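You operate a simulated robot arm through the tools that you are given. There is no shell and no other tool. Be economical: measure what you need, move in short steps, check, and stop when the job is done.

The job below is to be done with a simulated two-armed robot. You get a single attempt, and the scene is never put back.

TASK
Pick up the yellow vial marked "H5" from the top of the store bench with one hand, pass it to the other hand and put it on the top of the filler's plate.
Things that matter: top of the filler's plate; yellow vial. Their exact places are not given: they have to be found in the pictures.

It is judged by the outcome, as a careful person would: the job done as asked, and still so three seconds after it is handed in. It fails if anything else is knocked over, pushed out of place, dropped, spilled or broken.

THE ROBOT
Two 7-joint arms with two-finger parallel grippers on one trunk, on a base that drives. Base frame: it is fixed to the floor where the robot stands at the start and does not move with it; the origin is under the middle of the robot, x ahead of it, y to its left, z up. Units: mm, rad, N and s.
The left shoulder is at the start at [20, 170, 1178], the right one opposite. With the tool pointing down near the work surface each hand reaches from about 100 to 660 mm from the robot's upright axis, wherever it stands, measured 20 degrees to its own side. Places, roughly: top of the filler's plate [-800, -3000, 800]. Payload 3.8 kg a hand.
The tool frame of a hand sits at the grasp point between the pads (the TCP): z along the fingers, y along the line on which they close. The tips reach 30 mm beyond it. The gripper opens to 110 mm. The fingers are 20 mm wide and 10 mm thick; the gripper's body (48 by 112 mm) begins 55 mm behind the TCP.
Orientation is that of the tool frame in the base frame, as a unit quaternion [w, x, y, z]. With the fingers straight down and closing along the base's y, the tool's x points along the base's -x, its y along +y and its z along -z.

THE INTERFACE
- The arms move only by the tool drive_tool. It takes "left_steps", "right_steps" or both (then of equal length, played together; a hand with none holds still); each is a list of rows, each a list of 7 numbers: the turn, a rotation vector about the tool's x, y, z in units of 8 degrees (1.0 is 8 degrees), then the shift along the tool's x, y, z in units of 25 mm (1.0 is 25 mm), then the gripper command, from -1 (fully open) to 1 (shut), values between in proportion. In form: [[ax, ay, az, x, y, z, fingers], ...]. A call has 1 to 8 rows; each row shifts and turns the commanded pose from where the row before left it, along the tool's axes as they then stand. A call with a number of a shift or a turn outside -1 to 1 is refused whole. Each row takes 0.2 s and may step no farther than 50 mm and 0.15 rad from the row before; otherwise, or with a gripper value out of range, the whole call is refused. A pose out of reach is approached as far as the arm can. The call stops where the force on the tool passes 40 N (or 10 N more than at its start, if that is more) or the arm is blocked; 0.2 s more then pass. The fingers move at their own pace (about 72 mm/s each) and stop on an object; they squeeze with about 42 N. The grip force told is the motor's: it shows also when the fingers shut on nothing. Time passes only in rows, and 0.2 s behind the last, so rows that do not move let the fingers close. It gives the time, the measured TCP pose, the force on the tool (base axes), the opening and the grip force at its end, in the units of the frame above (readings bear some noise), with the torque about the TCP (base axes, N m) and any sound that the robot's microphone picked up, and new pictures: "views" is both (left out), scene, wrist or none (wrist: the cameras of the hands that moved).
- Cameras (640 x 400 px; columns grow to the right, rows downward): "scene" is now at [110, -19.1, 1333.2]; the picture's right is [-0.20, -0.98, 0.00], its down [-0.51, 0.10, -0.86] and it looks along [0.84, -0.17, -0.52] (base axes); focal length 281 px, centre (320, 200). "left" rides on the left gripper at [72, -17, -103] in its tool frame; the picture's right is [0.23, 0.97, 0.00], its down [-0.76, 0.18, -0.62] and it looks along [-0.61, 0.14, 0.78] (tool axes); focal length 222 px, centre (320, 200). "right" rides on the right gripper at [72, 17, -103] in its tool frame; the picture's right is [-0.23, 0.97, 0.00], its down [-0.76, -0.18, -0.62] and it looks along [-0.61, -0.14, 0.78] (tool axes); focal length 222 px, centre (320, 200).
- slide_trunk(by): slides the trunk up (or, below 0, down) by that many mm; the arms and the scene camera ride with it, the base frame stays. It gives what a move gives, with no picture.
- base_move(legs): drives the robot by 1 to 6 legs, each [ahead, turn to the left] in mm and rad, along the robot's own axes; the way and the turn of a leg run together, so that a leg with both is an arc; at most 1500 mm and 3.142 rad a leg. The arms and the cameras ride along, it lands a little off, and it stops where it bumps. It gives what a move gives, and a new picture of the scene camera.
- head_to(pan, tilt): turns the head with the scene camera to pan (to the left, within 1.396 rad either way) and tilt (down, from -0.506 to 1.204), counted from straight ahead of the robot. It gives what a move gives, and a new picture of the scene camera.
- locate(camera, pixels): for up to 12 pixels [column, row] of the newest picture of that camera ("zoom" is the newest enlarged one), the place [x, y, z] in the base frame of the surface seen there, good to about 2 mm. It takes no simulated time.
- zoom(camera, box): a new picture of the part [left, top, right, bottom] of that camera's present view, enlarged. It takes no simulated time.
- job_done(): hands the job in; it is judged then, once.

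Go step by step. Measure first, check grasps and placings, and put right what went wrong. The budget is 80 turns and 260 pictures, counting those below and the enlarged ones. Unless the task says otherwise, let go and move clear before handing in, and close with one line.

The tools are called after ">>>" by a JSON object that holds its "fn" and its "kwargs". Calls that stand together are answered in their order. drive_tool: Moves the arms, as the interface text tells. Its arguments: {"type":"object","properties":{"left_steps":{"type":"array","items":{"type":"array","items":{"type":"number"}}},"right_steps":{"type":"array","items":{"type":"array","items":{"type":"number"}}},"views":{"type":"string","enum":["both","scene","wrist","none"]}},"required":[]} The other tools are called the same way: slide_trunk (by) slides the trunk up or down; base_move (legs) drives the base; head_to (pan, tilt) turns the head that bears the scene camera; locate (camera, pixels) gives the place of the surface under pixels of a picture; zoom (camera, box) takes an enlarged picture of a part of a camera's view; job_done () hands the job in.

At the start:

```text
t: 0.0
left_eef_pos: [527.2, 174.5, 1045.8]
left_ee_rot: [0.0, 0.001, 1.0, -0.001]
left_force: [0.4, 0.2, 0.1]
left_wrist_torque: [0.04, 0.04, -0.01]
left_opening: 110.1
left_gripper_force: 0.0
right_eef_pos: [451.6, -221.6, 1049.8]
right_ee_rot: [0.0, 0.0, 1.0, 0.0]
right_force: [1.1, 0.3, 0.7]
right_wrist_torque: [-0.01, 0.01, -0.03]
right_opening: 110.2
right_gripper_force: 0.1
trunk travel left (down, up): [-275.0, 295.0]
robot x, y, heading: [0.1, -5.0, 0.002]
head pan, tilt: [-0.201, 0.543]
```

scene: 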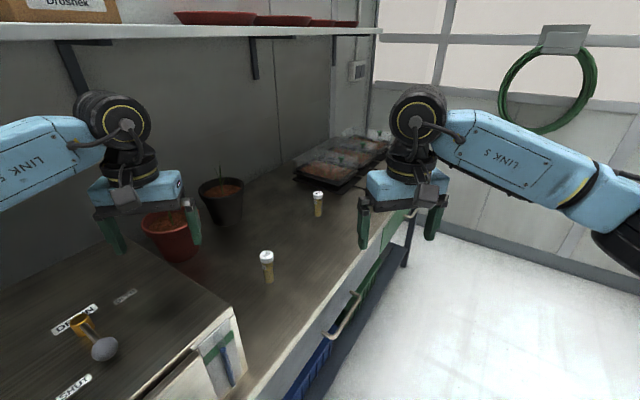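
right: 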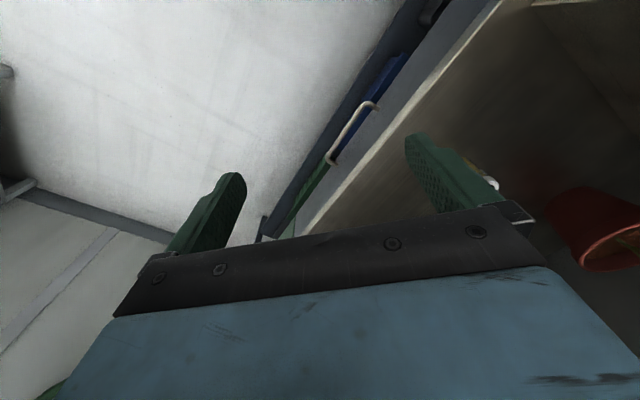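
left: 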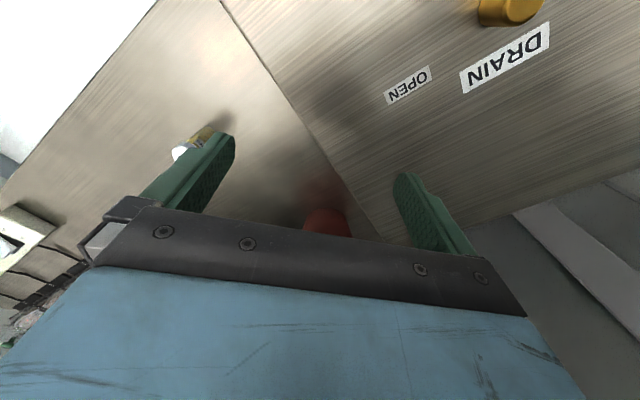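

Two yellow vials with white caps are seen near (267,265) and (318,203); I zoom to read the labels and locate both.

>>> {"fn": "zoom", "kwargs": {"camera": "scene", "box": [235, 235, 299, 295]}}

>>> {"fn": "zoom", "kwargs": {"camera": "scene", "box": [290, 175, 350, 225]}}

>>> {"fn": "locate", "kwargs": {"camera": "scene", "pixels": [[266, 254], [267, 266], [269, 281], [318, 193], [318, 203], [318, 215], [290, 270], [235, 265], [170, 250], [330, 275], [210, 300], [300, 330]]}}

```text
6.67 times, centred on (267, 265) of scene
```

zoom: 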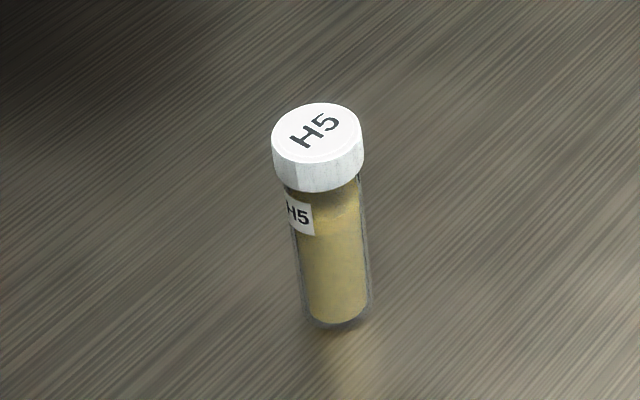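

```text
8.00 times, centred on (320, 200) of scene
```

zoom: 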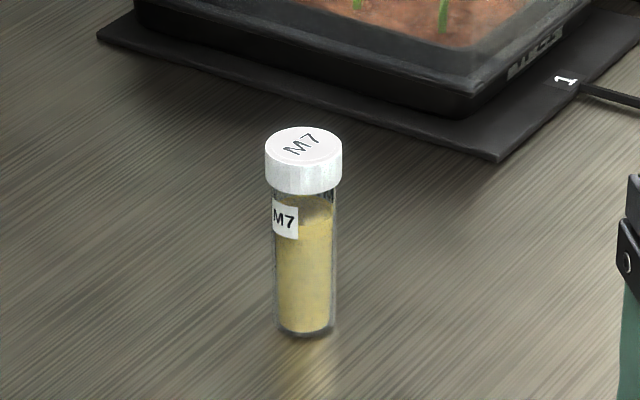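

```text
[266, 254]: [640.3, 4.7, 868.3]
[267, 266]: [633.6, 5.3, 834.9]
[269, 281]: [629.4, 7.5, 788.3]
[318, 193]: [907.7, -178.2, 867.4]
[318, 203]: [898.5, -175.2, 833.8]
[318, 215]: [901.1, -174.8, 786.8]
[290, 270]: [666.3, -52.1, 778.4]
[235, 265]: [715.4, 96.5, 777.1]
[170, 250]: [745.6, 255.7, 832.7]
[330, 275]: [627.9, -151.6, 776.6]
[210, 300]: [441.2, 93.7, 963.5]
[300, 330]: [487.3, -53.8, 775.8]
```

H5 is the vial near (635,5), about 91 mm tall on a bench at z 777. I'll measure the bench edges and nearby objects, then look towards the filler.

>>> {"fn": "locate", "kwargs": {"camera": "scene", "pixels": [[262, 400], [330, 310], [380, 240], [232, 308], [150, 240], [120, 390], [375, 35], [300, 38], [192, 212], [222, 200], [340, 180], [205, 345]]}}

>>> {"fn": "head_to", "kwargs": {"pan": -1.39, "tilt": 0.3}}

```text
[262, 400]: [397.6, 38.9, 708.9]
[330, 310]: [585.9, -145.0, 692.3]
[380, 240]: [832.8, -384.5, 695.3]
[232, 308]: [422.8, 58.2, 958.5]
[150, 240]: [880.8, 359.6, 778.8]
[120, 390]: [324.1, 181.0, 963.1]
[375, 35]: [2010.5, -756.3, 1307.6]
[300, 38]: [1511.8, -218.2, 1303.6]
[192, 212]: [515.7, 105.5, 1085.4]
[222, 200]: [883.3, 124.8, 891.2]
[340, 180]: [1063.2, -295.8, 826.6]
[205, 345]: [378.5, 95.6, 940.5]
```

```text
t: 1.4
left_eef_pos: [526.6, 174.9, 1044.7]
left_ee_rot: [0.0, 0.0, 1.0, 0.0]
left_force: [0.6, -0.4, 0.0]
left_wrist_torque: [0.03, 0.03, 0.0]
left_opening: 110.3
left_gripper_force: 0.0
right_eef_pos: [452.2, -222.0, 1050.2]
right_ee_rot: [0.0, 0.0, 1.0, -0.001]
right_force: [0.2, 0.1, 1.5]
right_wrist_torque: [0.03, 0.02, -0.03]
right_opening: 110.1
right_gripper_force: 0.1
trunk travel left (down, up): [-275.0, 295.0]
robot x, y, heading: [-1.5, -0.0, -0.001]
head pan, tilt: [-1.389, 0.3]
```

scene: 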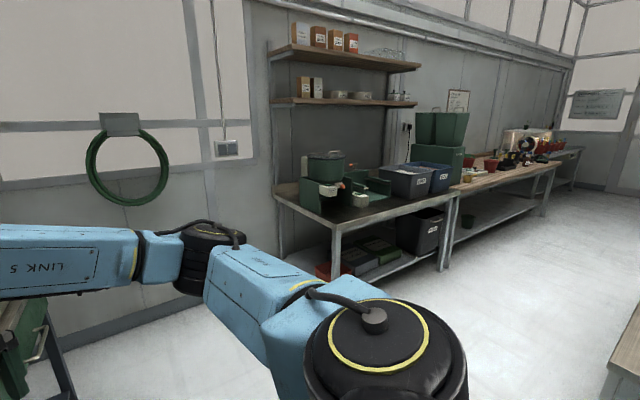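

A bench with a green hopper device is seen at (330,190); I zoom and locate it.

>>> {"fn": "zoom", "kwargs": {"camera": "scene", "box": [260, 130, 420, 230]}}

>>> {"fn": "locate", "kwargs": {"camera": "scene", "pixels": [[326, 160], [335, 190], [360, 195], [410, 185], [437, 185], [437, 125], [340, 222], [450, 195], [540, 140], [480, 182], [280, 188], [630, 375]]}}

>>> {"fn": "zoom", "kwargs": {"camera": "scene", "box": [440, 110, 600, 210]}}

```text
4.00 times, centred on (340, 180) of scene
```

zoom: 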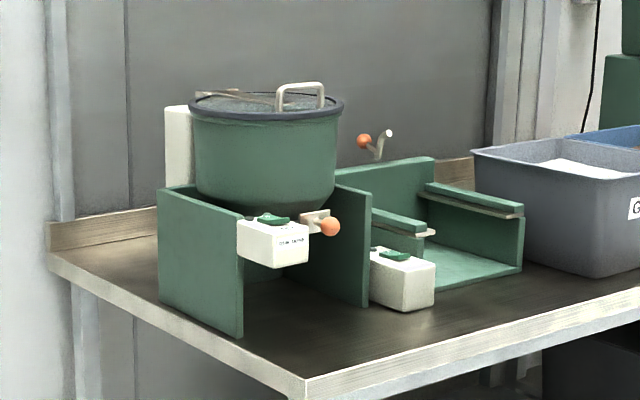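

```text
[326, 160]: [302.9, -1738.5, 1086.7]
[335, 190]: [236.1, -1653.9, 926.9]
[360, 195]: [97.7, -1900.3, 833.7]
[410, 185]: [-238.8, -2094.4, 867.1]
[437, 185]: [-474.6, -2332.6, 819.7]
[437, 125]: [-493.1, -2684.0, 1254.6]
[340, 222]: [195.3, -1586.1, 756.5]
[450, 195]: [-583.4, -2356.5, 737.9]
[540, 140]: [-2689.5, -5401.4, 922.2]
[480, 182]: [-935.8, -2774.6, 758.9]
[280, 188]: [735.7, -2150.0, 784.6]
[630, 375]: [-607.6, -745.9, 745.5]
```

```text
4.00 times, centred on (520, 160) of scene
```

zoom: 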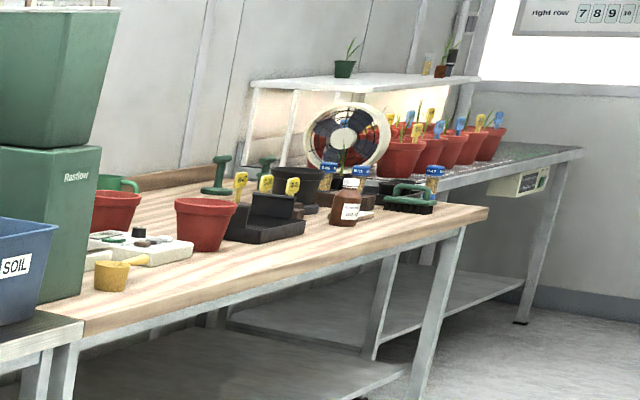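

>>> {"fn": "zoom", "kwargs": {"camera": "scene", "box": [456, 140, 536, 190]}}

>>> {"fn": "locate", "kwargs": {"camera": "scene", "pixels": [[472, 171], [483, 170], [475, 167], [490, 165], [505, 165], [507, 154], [530, 140], [526, 162], [467, 178]]}}

```text
8.00 times, centred on (496, 165) of scene
```

zoom: 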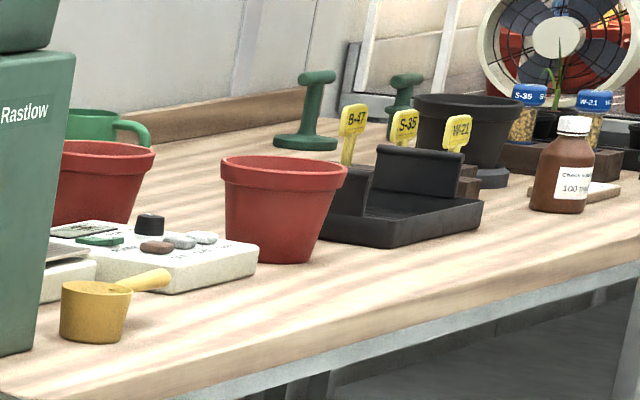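

```text
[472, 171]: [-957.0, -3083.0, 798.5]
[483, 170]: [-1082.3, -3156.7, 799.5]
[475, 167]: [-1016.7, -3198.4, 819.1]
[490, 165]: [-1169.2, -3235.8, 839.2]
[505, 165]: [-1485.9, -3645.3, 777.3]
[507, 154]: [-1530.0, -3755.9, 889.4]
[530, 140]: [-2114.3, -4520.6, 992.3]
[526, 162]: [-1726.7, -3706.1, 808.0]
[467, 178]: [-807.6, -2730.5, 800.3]
```

The plate area is too far away to judge yet, so I'll inspect it once I've driven there. First the right hand goes above H5, with the head turned back.

>>> {"fn": "head_to", "kwargs": {"pan": -0.05, "tilt": 0.6}}

>>> {"fn": "drive_tool", "kwargs": {"right_steps": [[0, 0, 0, -0.94, 1, 0, -1], [0, 0, 0, -0.94, 1, 0, -1], [0, 0, 0, -0.94, 1, 0, -1], [0, 0, 0, -0.94, 1, 0, -1], [0, 0, 0, -0.94, 1, 0, -1], [0, 0, 0, -0.94, 1, 0, -1], [0, 0, 0, -0.94, 1, 0, -1], [0, 0, 0, -0.94, 1, 0, -1]]}}

```text
t: 2.9
left_eef_pos: [527.1, 175.0, 1045.2]
left_ee_rot: [0.0, 0.0, 1.0, 0.0]
left_force: [0.1, -0.5, 0.0]
left_wrist_torque: [0.0, -0.02, 0.01]
left_opening: 110.2
left_gripper_force: 0.0
right_eef_pos: [451.7, -221.0, 1049.9]
right_ee_rot: [-0.001, 0.0, 1.0, 0.0]
right_force: [-0.9, 0.0, -0.1]
right_wrist_torque: [0.01, 0.0, 0.01]
right_opening: 110.0
right_gripper_force: 0.1
trunk travel left (down, up): [-275.0, 295.0]
robot x, y, heading: [-0.9, 3.1, 0.0]
head pan, tilt: [-0.051, 0.6]
```

scene: 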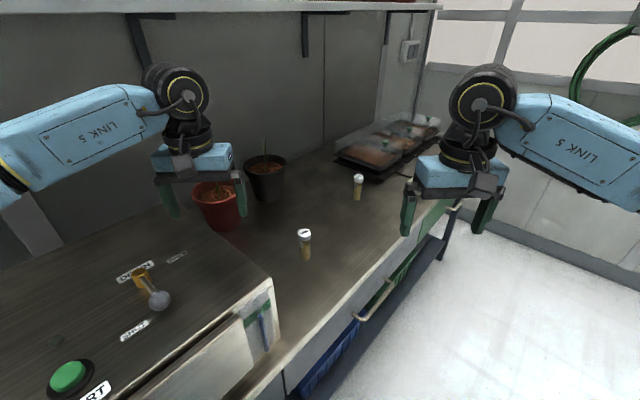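

```text
t: 4.7
left_eef_pos: [527.0, 173.4, 1044.5]
left_ee_rot: [0.0, 0.0, 1.0, 0.0]
left_force: [-0.9, -0.4, -0.1]
left_wrist_torque: [0.0, 0.02, -0.03]
left_opening: 110.0
left_gripper_force: 0.1
right_eef_pos: [611.8, -52.8, 1049.0]
right_ee_rot: [0.001, 0.0, 1.0, 0.0]
right_force: [0.6, -0.5, -0.2]
right_wrist_torque: [0.0, 0.0, 0.01]
right_opening: 109.6
right_gripper_force: 0.1
right hand out of reach, approached as far as the arm can: row 7, 8
trunk travel left (down, up): [-275.0, 295.0]
robot x, y, heading: [2.2, 2.3, 0.003]
head pan, tilt: [-0.051, 0.6]
```

scene: 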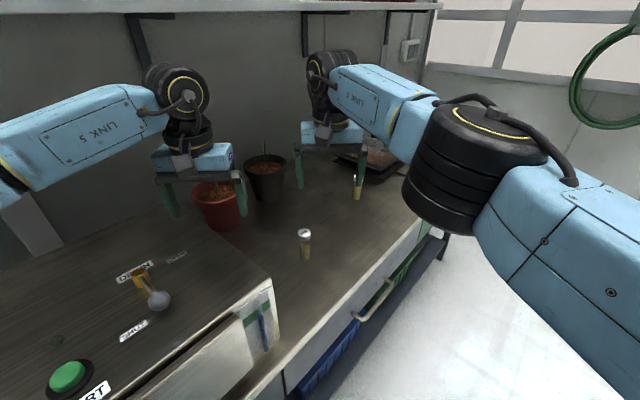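
right: 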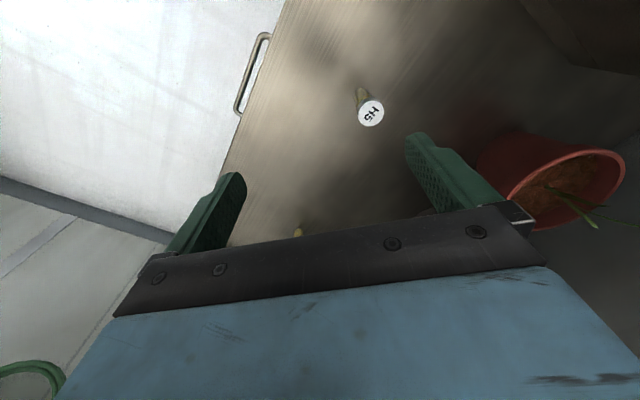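

The right hand hits its reach limit at bearing 0. I'll measure the cap, pull the right hand back a little and turn the base about 0.3 rad left so the vial lies on the right hand's side.

>>> {"fn": "locate", "kwargs": {"camera": "right", "pixels": [[371, 113], [362, 92]]}}

>>> {"fn": "drive_tool", "kwargs": {"right_steps": [[0, 0, 0, 0.9, -1, 0, -1], [0, 0, 0, 0.9, -1, 0, -1], [0, 0, 0, 0.5, -1, 0, -1], [0, 0, 0, 0.5, -1, 0, -1], [0, 0, 0, 0, -1, 0, -1]], "views": "none"}}

>>> {"fn": "base_move", "kwargs": {"legs": [[0, 0.3]]}}

```text
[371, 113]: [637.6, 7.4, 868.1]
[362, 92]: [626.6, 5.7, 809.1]
```

```text
t: 5.9
left_eef_pos: [527.3, 173.0, 1045.8]
left_ee_rot: [0.0, 0.0, 1.0, 0.0]
left_force: [-0.7, 0.0, -0.3]
left_wrist_torque: [0.04, 0.02, 0.0]
left_opening: 110.1
left_gripper_force: 0.0
right_eef_pos: [541.8, -177.4, 1048.1]
right_ee_rot: [0.0, 0.0, 1.0, 0.0]
right_force: [0.6, 0.4, 0.2]
right_wrist_torque: [-0.03, 0.0, 0.01]
right_opening: 110.0
right_gripper_force: 0.0
trunk travel left (down, up): [-275.0, 295.0]
robot x, y, heading: [3.1, -3.3, 0.001]
head pan, tilt: [-0.051, 0.6]
```

```text
t: 7.2
left_eef_pos: [451.7, 323.1, 1044.2]
left_ee_rot: [0.0, -0.149, 0.989, 0.0]
left_force: [-0.3, -0.8, -0.4]
left_wrist_torque: [-0.01, 0.01, 0.0]
left_opening: 110.1
left_gripper_force: 0.0
right_eef_pos: [568.1, -6.6, 1050.1]
right_ee_rot: [0.0, -0.148, 0.989, 0.0]
right_force: [0.8, 0.4, -0.1]
right_wrist_torque: [-0.01, 0.0, 0.0]
right_opening: 109.9
right_gripper_force: 0.1
trunk travel left (down, up): [-275.0, 295.0]
robot x, y, heading: [-2.6, -0.6, 0.296]
head pan, tilt: [-0.051, 0.6]
```

scene: 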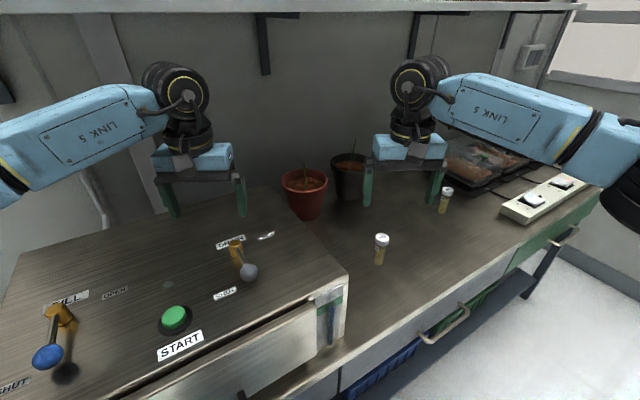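

Now I move over H5 and down to about z 930, with the tips above the cap.

>>> {"fn": "drive_tool", "kwargs": {"right_steps": [[0, 0, 0, -0.94, -0.11, 0, -0.5], [0, 0, 0, -0.94, -0.11, 0, -0.3], [0, 0, 0, -0.94, -0.12, 0, -0.2], [0, 0, 0, 0, 0, 1, -0.2], [0, 0, 0, 0, 0, 1, -0.2], [0, 0, 0, 0, 0, 1, -0.2], [0, 0, 0, 0, 0, 1, -0.2], [0, 0, 0, 0, 0, 0.7, -0.2]]}}

```text
t: 9.1
left_eef_pos: [452.4, 320.3, 1045.1]
left_ee_rot: [0.0, -0.15, 0.989, 0.0]
left_force: [0.0, 0.2, -0.6]
left_wrist_torque: [0.01, 0.01, 0.02]
left_opening: 109.9
left_gripper_force: 0.1
right_eef_pos: [640.6, 5.0, 930.6]
right_ee_rot: [0.0, -0.149, 0.989, 0.0]
right_force: [0.0, 0.4, 0.4]
right_wrist_torque: [0.01, -0.02, 0.03]
right_opening: 65.8
right_gripper_force: 0.0
trunk travel left (down, up): [-275.0, 295.0]
robot x, y, heading: [3.7, 2.3, 0.298]
head pan, tilt: [-0.051, 0.6]
```

scene: 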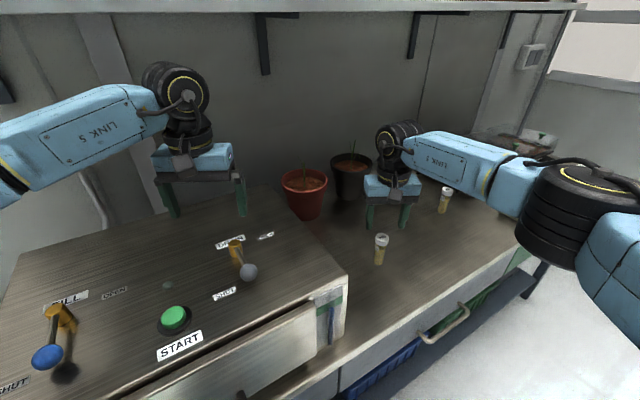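
right: 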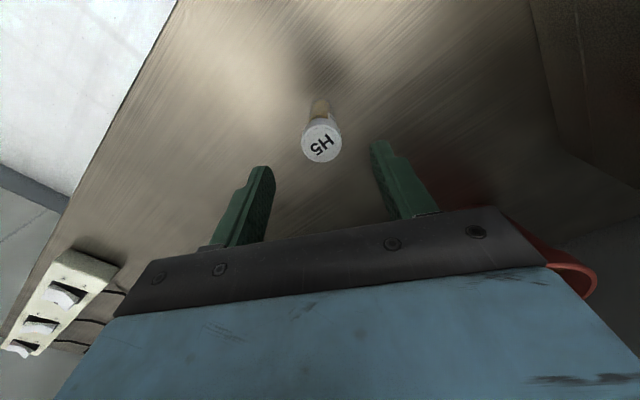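

The H5 cap is at (322,143) in the wrist picture; I check its centre.

>>> {"fn": "locate", "kwargs": {"camera": "right", "pixels": [[322, 143], [307, 145], [338, 141], [321, 129], [324, 158]]}}

>>> {"fn": "locate", "kwargs": {"camera": "scene", "pixels": [[382, 239], [381, 236]]}}

```text
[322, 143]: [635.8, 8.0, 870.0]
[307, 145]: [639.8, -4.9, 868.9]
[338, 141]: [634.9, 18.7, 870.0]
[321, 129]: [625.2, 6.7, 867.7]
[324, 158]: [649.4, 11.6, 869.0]
```

```text
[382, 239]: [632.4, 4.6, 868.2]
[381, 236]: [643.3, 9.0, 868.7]
```

The cap centre is (637,8), top z 869, 25 mm across. I descend to TCP z about 862 and close on the cap.

>>> {"fn": "drive_tool", "kwargs": {"right_steps": [[0, 0, 0, 0.1, 0.16, 0, -0.2], [0, 0, 0, 0, 0, 0.9, -0.2], [0, 0, 0, 0, 0, 0.9, -0.2], [0, 0, 0, 0, 0, 0.93, -0.2], [0, 0, 0, 0, 0, 0, 1], [0, 0, 0, 0, 0, 0, 1], [0, 0, 0, 0, 0, 0, 1]]}}

```text
t: 10.7
left_eef_pos: [452.3, 321.5, 1044.6]
left_ee_rot: [0.0, -0.148, 0.989, -0.001]
left_force: [-0.3, -0.3, 0.4]
left_wrist_torque: [0.03, 0.04, 0.0]
left_opening: 110.2
left_gripper_force: 0.0
right_eef_pos: [638.0, 8.5, 860.8]
right_ee_rot: [0.001, -0.149, 0.989, 0.0]
right_force: [0.1, 0.2, 0.0]
right_wrist_torque: [0.0, -0.02, 0.01]
right_opening: 31.0
right_gripper_force: 42.2
trunk travel left (down, up): [-275.0, 295.0]
robot x, y, heading: [3.7, -0.8, 0.298]
head pan, tilt: [-0.051, 0.6]
```

scene: 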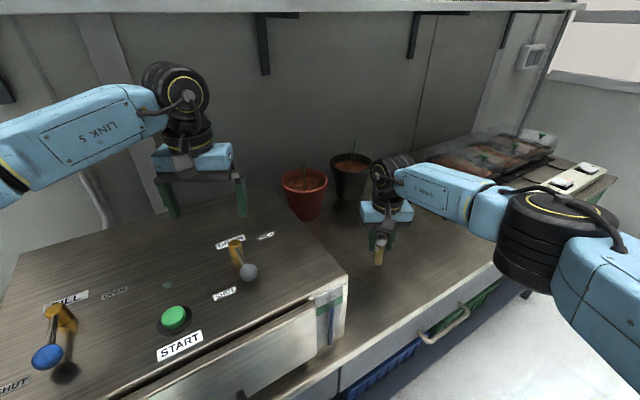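
right: 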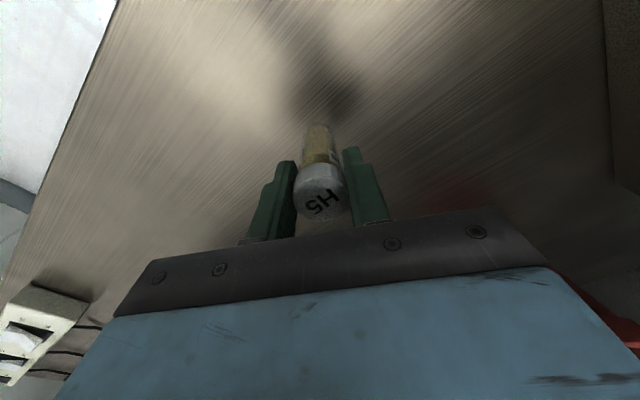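

The grip holds at 42 N with the opening at 31 mm. I lift straight up and pull back.

>>> {"fn": "drive_tool", "kwargs": {"right_steps": [[0, 0, 0, 0, 0, -0.5, 1], [0, 0, 0, 0, 0, -1, 1], [0, 0, 0, 0, 0, -1, 1], [0, 0, 0, 0, 0, -1, 1], [0, 0, 0, 0, 0, -1, 1], [0, 0, 0, 0, 0, -1, 1], [0, 0, 0, 0, 0, -1, 1], [0, 0, 0, 0, 0, -1, 1]]}}

>>> {"fn": "drive_tool", "kwargs": {"right_steps": [[0, 0, 0, 1, -0.5, 0, 1], [0, 0, 0, 1, -1, 0, 1], [0, 0, 0, 1, -1, 0, 1], [0, 0, 0, 1, -1, 0, 1], [0, 0, 0, 1, -1, 0, 1], [0, 0, 0, 1, -1, 0, 1], [0, 0, 0, 1, -1, 0, 1], [0, 0, 0, 1, -1, 0, 1]]}}

```text
t: 12.4
left_eef_pos: [452.7, 322.0, 1045.8]
left_ee_rot: [0.0, -0.149, 0.989, 0.0]
left_force: [0.9, 0.0, 0.6]
left_wrist_torque: [-0.01, 0.0, 0.0]
left_opening: 110.0
left_gripper_force: 0.1
right_eef_pos: [635.4, 8.4, 1050.0]
right_ee_rot: [0.0, -0.149, 0.989, 0.0]
right_force: [0.0, 0.4, 0.0]
right_wrist_torque: [-0.03, 0.01, -0.01]
right_opening: 30.6
right_gripper_force: 41.9
trunk travel left (down, up): [-275.0, 295.0]
robot x, y, heading: [-3.2, 0.5, 0.297]
head pan, tilt: [-0.051, 0.6]
```

scene: 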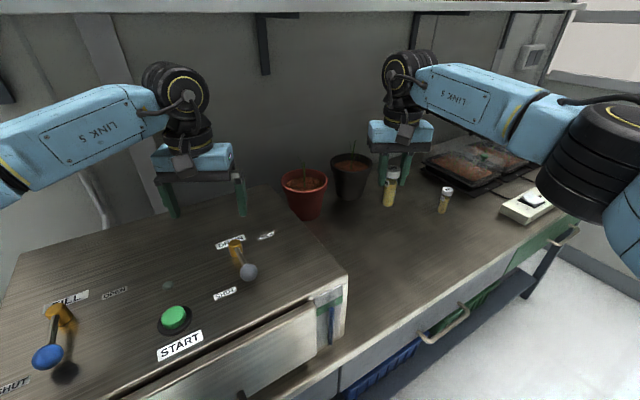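
right: 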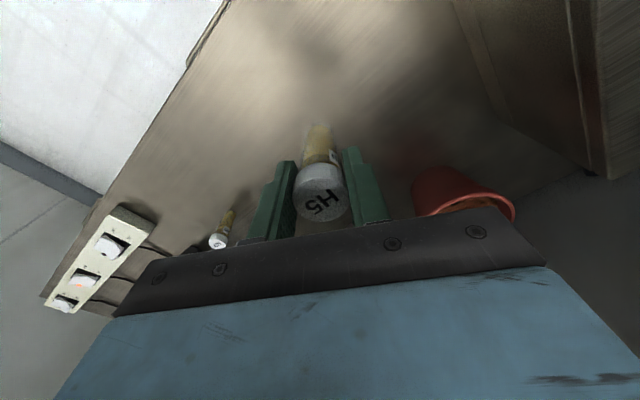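

```text
t: 14.2
left_eef_pos: [452.0, 321.4, 1045.6]
left_ee_rot: [0.0, -0.15, 0.989, 0.0]
left_force: [0.4, -0.8, -0.2]
left_wrist_torque: [0.02, -0.01, 0.01]
left_opening: 109.9
left_gripper_force: 0.0
right_eef_pos: [497.8, -230.2, 1053.0]
right_ee_rot: [0.0, -0.149, 0.989, 0.0]
right_force: [-0.1, 0.9, 0.1]
right_wrist_torque: [0.01, -0.01, -0.01]
right_opening: 30.6
right_gripper_force: 41.9
trunk travel left (down, up): [-275.0, 295.0]
robot x, y, heading: [0.4, 2.4, 0.303]
head pan, tilt: [-0.051, 0.6]
```

scene: 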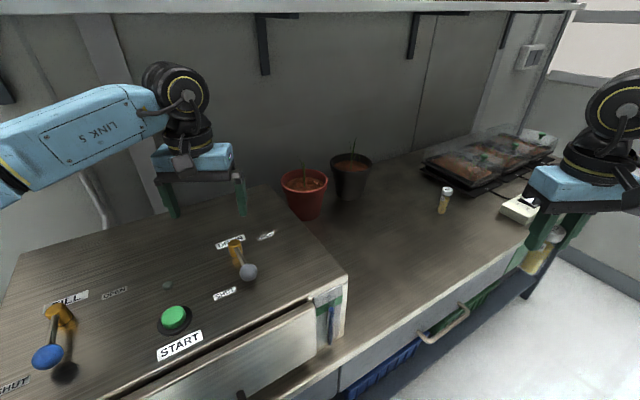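
right: 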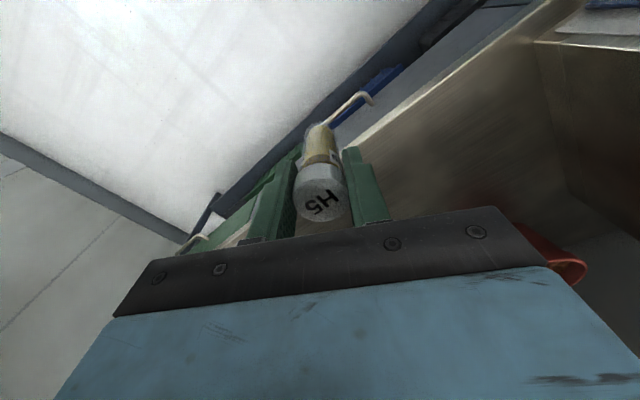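

H5 is held cleanly. Next I turn the robot to the right, to face about -y, to see the way to the filler.

>>> {"fn": "base_move", "kwargs": {"legs": [[0, -1.9]]}}

>>> {"fn": "head_to", "kwargs": {"pan": -0.3, "tilt": 0.35}}

```text
t: 19.3
left_eef_pos: [147.4, -534.8, 1045.5]
left_ee_rot: [0.0, 0.725, 0.689, 0.0]
left_force: [0.6, 0.6, 0.0]
left_wrist_torque: [0.02, -0.01, -0.01]
left_opening: 110.1
left_gripper_force: 0.0
right_eef_pos: [-386.6, -389.6, 1052.3]
right_ee_rot: [0.0, 0.725, 0.689, 0.001]
right_force: [-0.6, -0.5, -0.2]
right_wrist_torque: [0.0, -0.01, 0.0]
right_opening: 30.3
right_gripper_force: 41.8
trunk travel left (down, up): [-275.0, 295.0]
robot x, y, heading: [1.3, 1.4, -1.622]
head pan, tilt: [-0.051, 0.6]
```

scene: 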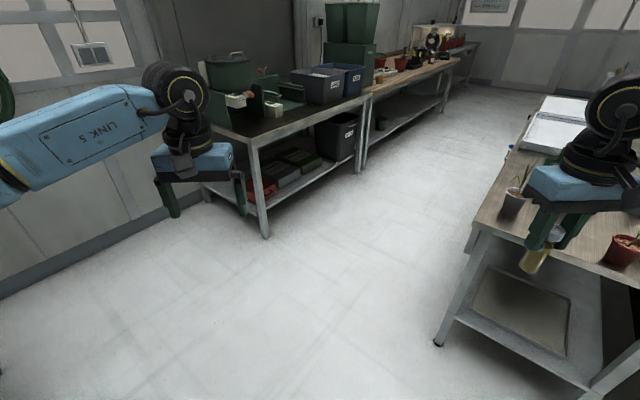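

```text
t: 20.0
left_eef_pos: [148.3, -534.3, 1044.5]
left_ee_rot: [0.0, 0.725, 0.689, 0.0]
left_force: [0.1, -0.2, -0.1]
left_wrist_torque: [-0.02, -0.02, 0.01]
left_opening: 110.0
left_gripper_force: 0.0
right_eef_pos: [-386.9, -391.0, 1052.7]
right_ee_rot: [0.0, 0.725, 0.689, 0.001]
right_force: [-0.7, -0.3, -0.5]
right_wrist_torque: [0.0, -0.02, -0.02]
right_opening: 30.5
right_gripper_force: 41.9
trunk travel left (down, up): [-275.0, 295.0]
robot x, y, heading: [0.7, -1.3, -1.619]
head pan, tilt: [-0.3, 0.351]
```

scene: 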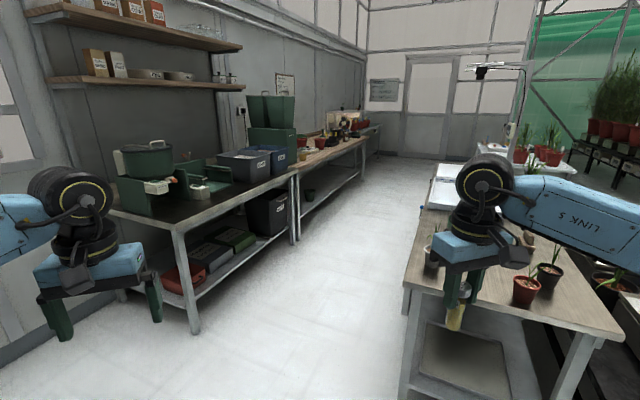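

The aisle runs diagonally between the two benches. I go ahead about 1060, turn along the aisle, and go on 1300 before looking.

>>> {"fn": "base_move", "kwargs": {"legs": [[1060, 0], [0, -0.737], [1300, 0]]}}

>>> {"fn": "head_to", "kwargs": {"pan": 0.7, "tilt": 0.45}}

```text
t: 33.6
left_eef_pos: [-1223.3, -2475.8, 1044.4]
left_ee_rot: [0.001, 0.925, 0.381, 0.0]
left_force: [0.0, 0.6, 0.1]
left_wrist_torque: [-0.03, 0.0, -0.04]
left_opening: 109.7
left_gripper_force: 0.1
right_eef_pos: [-1519.2, -2007.6, 1052.8]
right_ee_rot: [0.0, 0.925, 0.38, 0.0]
right_force: [0.7, -0.8, -0.8]
right_wrist_torque: [0.02, -0.02, -0.02]
right_opening: 30.2
right_gripper_force: 42.2
trunk travel left (down, up): [-275.0, 295.0]
robot x, y, heading: [-970.6, -1983.1, -2.365]
head pan, tilt: [-0.3, 0.351]
```

scene: 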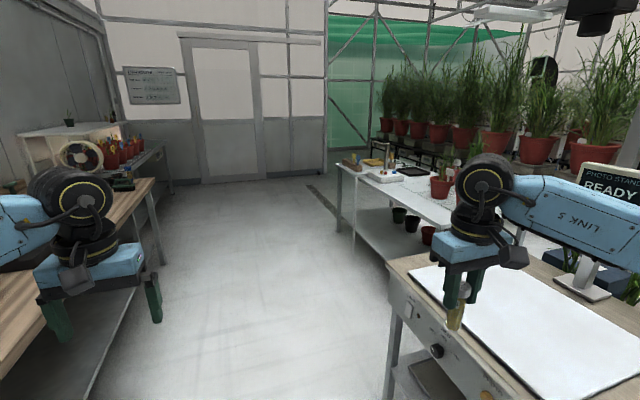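

```text
t: 34.9
left_eef_pos: [-1222.7, -2475.0, 1045.1]
left_ee_rot: [0.0, 0.925, 0.38, 0.0]
left_force: [-1.4, 0.3, -0.2]
left_wrist_torque: [-0.01, 0.0, -0.03]
left_opening: 109.8
left_gripper_force: 0.0
right_eef_pos: [-1519.9, -2007.8, 1051.4]
right_ee_rot: [0.0, 0.925, 0.381, 0.0]
right_force: [-0.1, 0.0, -0.2]
right_wrist_torque: [0.01, 0.0, 0.01]
right_opening: 30.4
right_gripper_force: 42.4
trunk travel left (down, up): [-275.0, 295.0]
robot x, y, heading: [-972.6, -1980.6, -2.364]
head pan, tilt: [0.7, 0.45]
```

scene: 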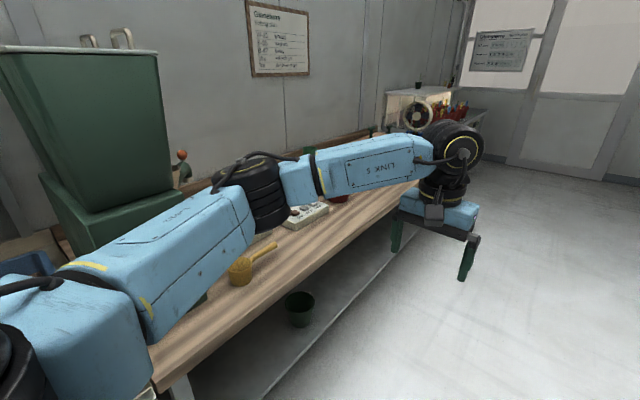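

The left arm blocks the view of the filler. I go 600 further and turn left 90 degrees to face the wood bench.

>>> {"fn": "base_move", "kwargs": {"legs": [[600, 0], [0, 1.579]]}}

>>> {"fn": "head_to", "kwargs": {"pan": 0.0, "tilt": 0.45}}

```text
t: 42.1
left_eef_pos: [-904.6, -2653.1, 1044.5]
left_ee_rot: [0.0, 0.381, 0.925, 0.0]
left_force: [0.1, 0.1, -1.2]
left_wrist_torque: [0.0, -0.03, 0.03]
left_opening: 110.1
left_gripper_force: 0.1
right_eef_pos: [-1368.5, -2954.2, 1052.5]
right_ee_rot: [-0.001, 0.381, 0.925, 0.0]
right_force: [-0.5, 0.1, -0.1]
right_wrist_torque: [-0.01, 0.02, -0.04]
right_opening: 30.6
right_gripper_force: 42.0
trunk travel left (down, up): [-275.0, 295.0]
robot x, y, heading: [-1404.0, -2407.3, -0.783]
head pan, tilt: [0.7, 0.45]
```

scene: 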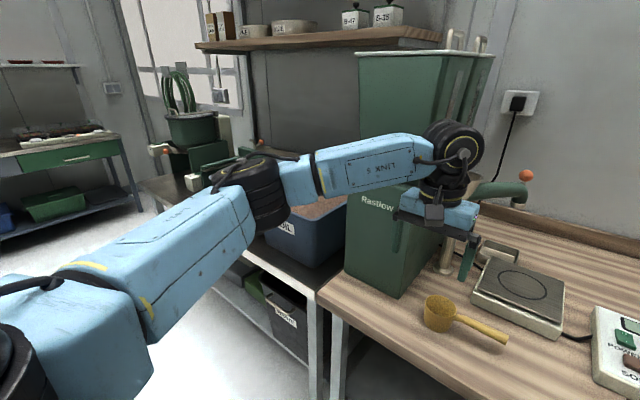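

```text
t: 43.2
left_eef_pos: [-905.1, -2654.3, 1045.7]
left_ee_rot: [0.0, 0.38, 0.925, 0.0]
left_force: [-0.6, 0.2, 0.0]
left_wrist_torque: [0.03, 0.01, 0.01]
left_opening: 110.1
left_gripper_force: 0.0
right_eef_pos: [-1370.1, -2955.2, 1052.7]
right_ee_rot: [0.0, 0.38, 0.925, 0.0]
right_force: [0.0, 0.2, -0.3]
right_wrist_torque: [-0.01, 0.0, -0.02]
right_opening: 30.7
right_gripper_force: 41.8
trunk travel left (down, up): [-275.0, 295.0]
robot x, y, heading: [-1400.7, -2405.9, -0.779]
head pan, tilt: [0.0, 0.45]
```

scene: 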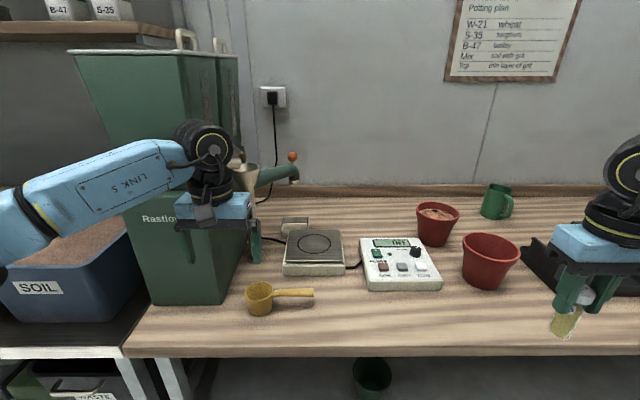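

The plate with a ring at (314,245) lies beside the tall green filler, with a control box at (398,262). I zoom and measure.

>>> {"fn": "zoom", "kwargs": {"camera": "scene", "box": [220, 130, 380, 320]}}

>>> {"fn": "locate", "kwargs": {"camera": "scene", "pixels": [[314, 245], [292, 233], [336, 233], [286, 263], [342, 263], [294, 222], [291, 158], [290, 175], [245, 178], [246, 295], [280, 330], [436, 225]]}}

```text
2.11 times, centred on (300, 225) of scene
```

zoom: 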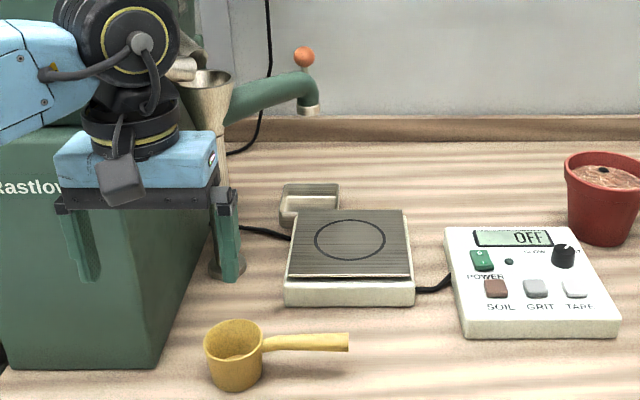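

```text
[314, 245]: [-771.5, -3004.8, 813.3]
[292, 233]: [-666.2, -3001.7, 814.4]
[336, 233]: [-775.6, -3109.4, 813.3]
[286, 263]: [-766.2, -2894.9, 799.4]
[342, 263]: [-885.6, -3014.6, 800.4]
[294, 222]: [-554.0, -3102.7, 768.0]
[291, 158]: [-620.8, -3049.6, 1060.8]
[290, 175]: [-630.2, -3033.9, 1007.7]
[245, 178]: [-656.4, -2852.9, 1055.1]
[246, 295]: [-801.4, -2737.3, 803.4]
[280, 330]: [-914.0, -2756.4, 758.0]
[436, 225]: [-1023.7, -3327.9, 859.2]
```

The plate is centred near (-771,-3004) with its top at z 813; it is clear above, and the spout is behind it at z 1000 or more. I'll hand over here in free air. The right hand moves to the middle and the left hand moves back and down, then pitches up to point forward with a 20 degree downward tilt.

>>> {"fn": "drive_tool", "kwargs": {"right_steps": [[0, 0, 0, -0.46, 1, 0, 1], [0, 0, 0, -0.46, 1, 0, 1], [0, 0, 0, -0.46, 1, 0, 1], [0, 0, 0, -0.46, 1, 0, 1], [0, 0, 0, -0.46, 1, 0, 1], [0, 0, 0, -0.46, 1, 0, 1], [0, 0, 0, -0.46, 1, 0, 1], [0, 0, 0, -0.46, 1, 0, 1]], "left_steps": [[0, 0, 0, 0.65, 0, 0.2, -1], [0, 0, 0, 0.65, 0, 0.2, -1], [0, 0, 0, 0.65, 0, 0.2, -1], [0, 0, 0, 0.65, 0, 0.2, -1], [0, 0, 0, 0.65, 0, 0.2, -1], [0, 0, 0, 0.65, 0, 0.2, -1], [0, 0, 0, 0.65, 0, 0.2, -1], [0, 0, 0, 0.65, 0, 0.2, -1]], "views": "none"}}

>>> {"fn": "drive_tool", "kwargs": {"left_steps": [[0, -1, 0, 0, 0, 0, -1], [0, -1, 0, 0, 0, 0, -1], [0, -1, 0, 0, 0, 0, -1], [0, -1, 0, 0, 0, 0, -1], [0, -1, 0, 0, 0, 0, -1], [0, -1, 0, 0, 0, 0, -1], [0, -1, 0, 0, 0, 0, -1], [0, -1, 0, 0, 0, 0, -1]], "views": "scene"}}

```text
t: 45.0
left_eef_pos: [-996.3, -2561.1, 1004.2]
left_ee_rot: [-0.001, 0.379, 0.925, 0.0]
left_force: [0.1, -0.5, 0.5]
left_wrist_torque: [-0.01, 0.01, -0.02]
left_opening: 109.7
left_gripper_force: 0.1
right_eef_pos: [-1162.1, -2877.2, 1052.2]
right_ee_rot: [0.0, 0.381, 0.924, -0.001]
right_force: [-0.4, 0.9, -0.1]
right_wrist_torque: [0.04, 0.0, 0.03]
right_opening: 30.7
right_gripper_force: 42.5
trunk travel left (down, up): [-275.0, 295.0]
robot x, y, heading: [-1401.8, -2408.1, -0.782]
head pan, tilt: [0.0, 0.45]
```

```text
t: 46.8
left_eef_pos: [-991.3, -2572.6, 1001.0]
left_ee_rot: [0.435, 0.335, 0.817, -0.178]
left_force: [0.6, -0.9, 0.5]
left_wrist_torque: [0.0, -0.01, 0.02]
left_opening: 110.1
left_gripper_force: 0.0
left hand out of reach, approached as far as the arm can: row 7, 8
right_eef_pos: [-1163.1, -2877.5, 1052.6]
right_ee_rot: [0.0, 0.38, 0.925, 0.001]
right_force: [-0.9, 1.2, -0.7]
right_wrist_torque: [0.02, -0.05, 0.06]
right_opening: 30.6
right_gripper_force: 41.4
trunk travel left (down, up): [-275.0, 295.0]
robot x, y, heading: [-1403.3, -2404.6, -0.787]
head pan, tilt: [0.0, 0.45]
```

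scene: 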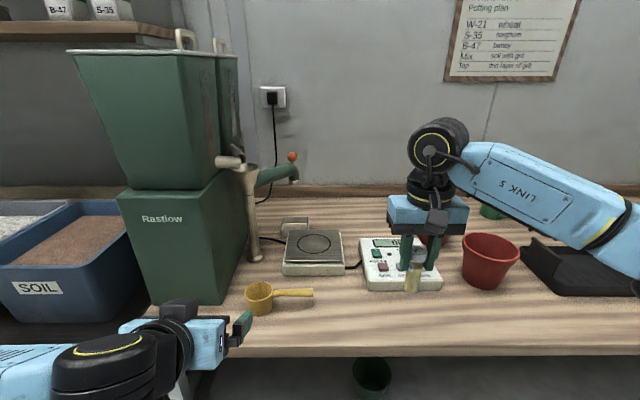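

The left hand is pitched about 56 degrees (reach-limited there). I bring both hands to lateral +35, keeping the left hand behind and below.

>>> {"fn": "drive_tool", "kwargs": {"right_steps": [[0, 0, 0, 0, 1, 0, 1], [0, 0, 0, 0, 1, 0, 1], [0, 0, 0, 0, 1, 0, 1], [0, 0, 0, 0, 1, 0, 1], [0, 0, 0, 0, 1, 0, 1], [0, 0, 0, 0, 1, 0, 1], [0, 0, 0, 0, 1, 0, 1], [0, 0, 0, 0, 1, 0, 1]], "left_steps": [[0, -0.375, 0, 0, 0, 0, -0.3], [0, -0.375, 0, 0, 0, 0, -0.3], [0, 0, 0, 0, -0.9, 0, -0.3], [0, 0, 0, 0, -0.9, 0, -0.3], [0, 0, 0, 0, -0.9, 0, -0.3], [0, 0, 0, 0, -0.9, 0, -0.3], [0, 0, 0, 0, -0.95, 0, -0.3], [0, 0, 0, 0, -0.95, 0, -0.3]]}}

```text
t: 48.6
left_eef_pos: [-1088.4, -2670.0, 1001.4]
left_ee_rot: [0.435, 0.335, 0.817, -0.177]
left_force: [0.8, 0.1, 1.2]
left_wrist_torque: [0.02, 0.0, -0.01]
left_opening: 71.7
left_gripper_force: 0.0
left hand out of reach, approached as far as the arm can: row 1, 2
right_eef_pos: [-1021.3, -2735.6, 1053.8]
right_ee_rot: [0.0, 0.381, 0.925, 0.0]
right_force: [-0.4, 1.0, -1.2]
right_wrist_torque: [-0.04, 0.01, 0.03]
right_opening: 30.5
right_gripper_force: 42.1
trunk travel left (down, up): [-275.0, 295.0]
robot x, y, heading: [-1398.9, -2410.2, -0.78]
head pan, tilt: [0.0, 0.45]
```

scene: 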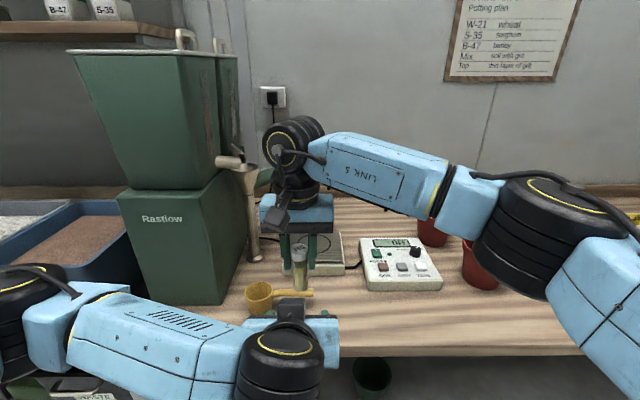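
right: 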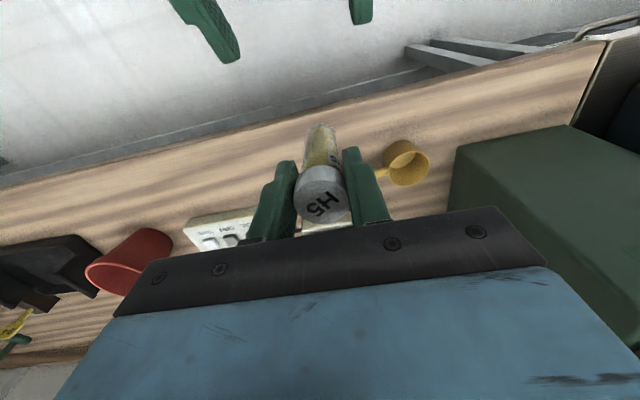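
left: 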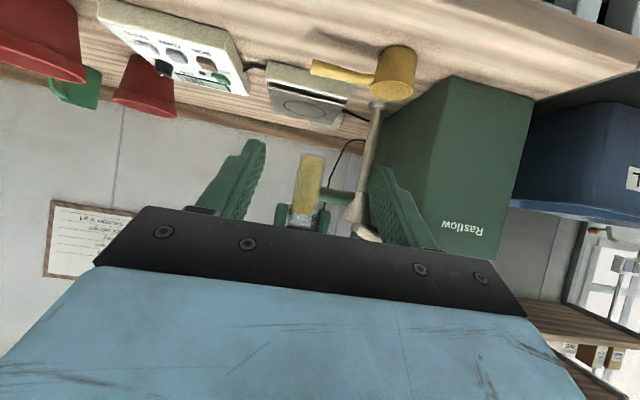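

The left fingers straddle the vial's line well. I advance 45 mm while pitching up the remaining 14 degrees.

>>> {"fn": "drive_tool", "kwargs": {"left_steps": [[0, 0, 0, -0.5, 0, 0.75, -0.3], [0, -0.45, 0, -0.23, 0, 0.38, -0.3], [0, -0.45, 0, -0.2, 0, 0.4, -0.3], [0, -0.45, 0, 0, 0, 0, -0.3], [0, -0.4, 0, 0, 0, 0, -0.3]]}}

```text
t: 49.8
left_eef_pos: [-1057.5, -2701.7, 1001.0]
left_ee_rot: [0.531, 0.311, 0.757, -0.218]
left_force: [-0.1, 0.5, 0.0]
left_wrist_torque: [-0.02, 0.01, 0.01]
left_opening: 71.4
left_gripper_force: 0.1
right_eef_pos: [-1021.8, -2736.7, 1053.6]
right_ee_rot: [0.0, 0.38, 0.925, 0.0]
right_force: [0.1, 1.1, -1.1]
right_wrist_torque: [0.02, -0.02, 0.01]
right_opening: 30.6
right_gripper_force: 42.0
trunk travel left (down, up): [-275.0, 295.0]
robot x, y, heading: [-1405.4, -2407.6, -0.783]
head pan, tilt: [0.0, 0.45]
```

scene: 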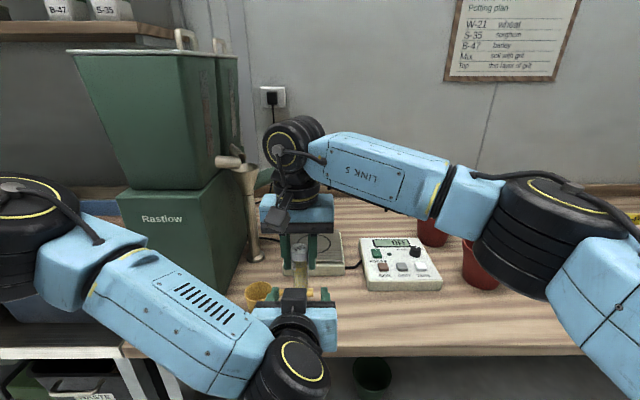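
left: 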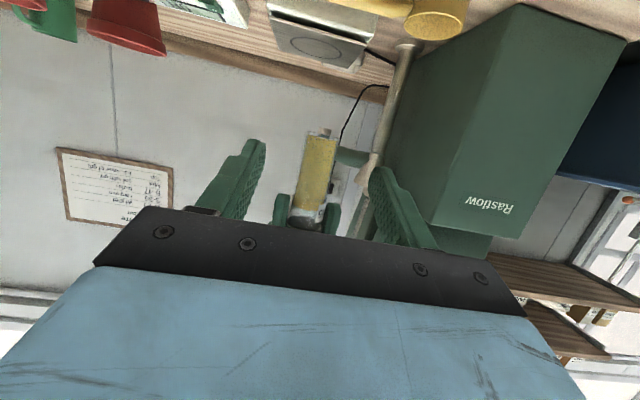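

Pitch is now 70 degrees. I measure the vial bottom and the right fingertips in the left camera.

>>> {"fn": "locate", "kwargs": {"camera": "left", "pixels": [[321, 132], [318, 160], [313, 200], [282, 200], [333, 210], [320, 138]]}}

>>> {"fn": "zoom", "kwargs": {"camera": "left", "box": [240, 110, 400, 250]}}

```text
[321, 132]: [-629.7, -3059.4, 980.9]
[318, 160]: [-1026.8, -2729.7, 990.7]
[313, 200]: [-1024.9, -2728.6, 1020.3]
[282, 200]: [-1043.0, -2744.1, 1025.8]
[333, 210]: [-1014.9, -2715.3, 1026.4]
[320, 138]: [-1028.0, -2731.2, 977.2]
```

```text
2.86 times, centred on (320, 180) of left
```

zoom: 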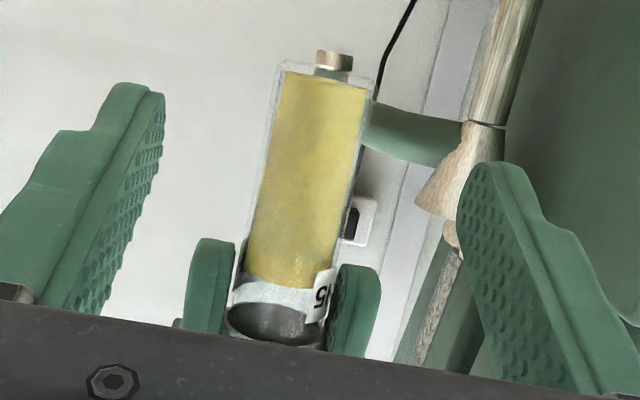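

Vial axis is 51 mm ahead and centred laterally within 2 mm; the right fingertips are at z 1025, clear of the left fingers. I advance 51 mm.

>>> {"fn": "drive_tool", "kwargs": {"left_steps": [[0, 0, 0, -0.235, 0, 0.64, -0.3], [0, 0, 0, -0.235, 0, 0.64, -0.3], [0, 0, 0, -0.235, 0, 0.64, -0.3]]}}

```text
t: 50.6
left_eef_pos: [-1020.1, -2739.1, 1000.0]
left_ee_rot: [0.531, 0.312, 0.757, -0.218]
left_force: [-1.0, 0.9, 0.4]
left_wrist_torque: [0.02, 0.01, -0.04]
left_opening: 71.6
left_gripper_force: 0.0
right_eef_pos: [-1020.7, -2736.5, 1053.1]
right_ee_rot: [0.0, 0.381, 0.925, 0.0]
right_force: [0.1, -0.3, 0.0]
right_wrist_torque: [0.01, 0.01, 0.02]
right_opening: 30.5
right_gripper_force: 41.8
trunk travel left (down, up): [-275.0, 295.0]
robot x, y, heading: [-1407.3, -2406.8, -0.778]
head pan, tilt: [0.0, 0.45]
```

scene: 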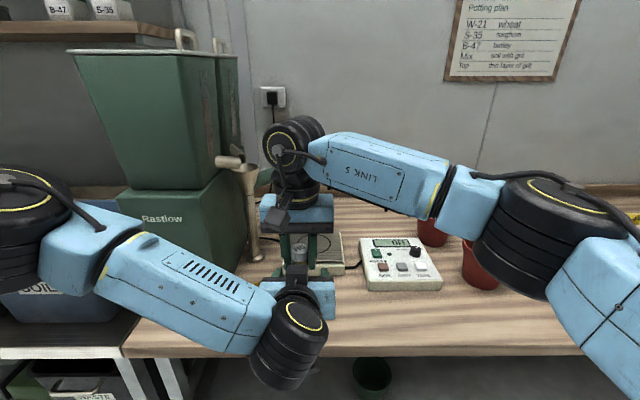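
left: 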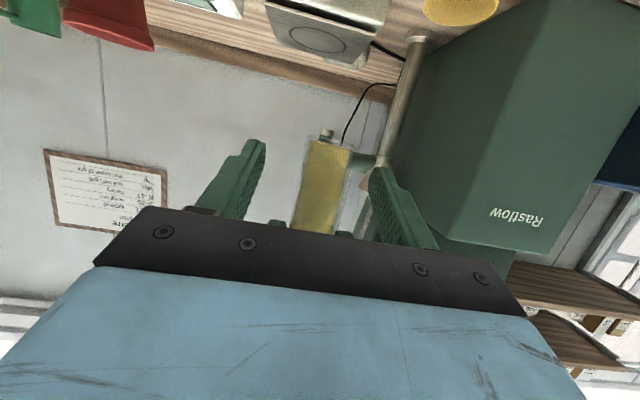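

The hands are aligned, so I close the left fingers on the body.

>>> {"fn": "drive_tool", "kwargs": {"left_steps": [[0, 0, 0, 0, 0, 0, 1], [0, 0, 0, 0, 0, 0, 1], [0, 0, 0, 0, 0, 0, 1], [0, 0, 0, 0, 0, 0, 1]]}}

```text
t: 51.6
left_eef_pos: [-1020.2, -2737.0, 1000.4]
left_ee_rot: [0.531, 0.31, 0.758, -0.217]
left_force: [2.9, 0.7, -0.3]
left_wrist_torque: [-0.05, 0.1, 0.04]
left_opening: 26.6
left_gripper_force: 41.7
right_eef_pos: [-1021.7, -2736.5, 1053.3]
right_ee_rot: [0.0, 0.38, 0.925, 0.0]
right_force: [-3.2, -0.6, -0.4]
right_wrist_torque: [0.03, 0.03, -0.04]
right_opening: 30.7
right_gripper_force: 42.2
trunk travel left (down, up): [-275.0, 295.0]
robot x, y, heading: [-1404.0, -2407.9, -0.785]
head pan, tilt: [0.0, 0.45]
```

scene: 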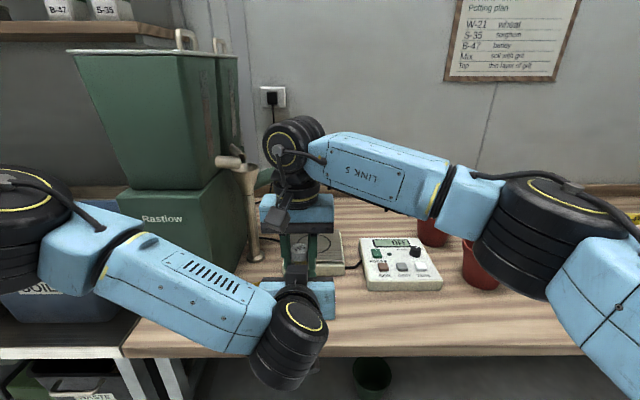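
left: 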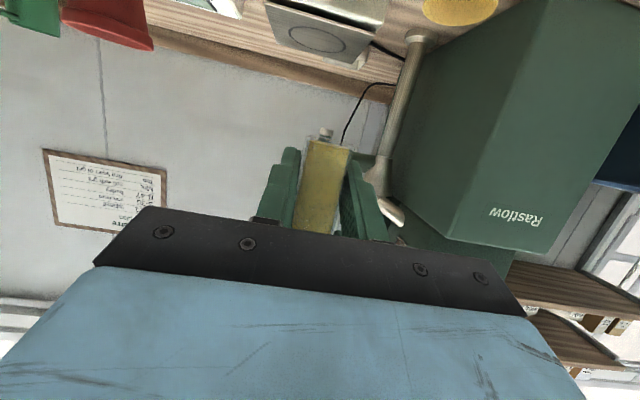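

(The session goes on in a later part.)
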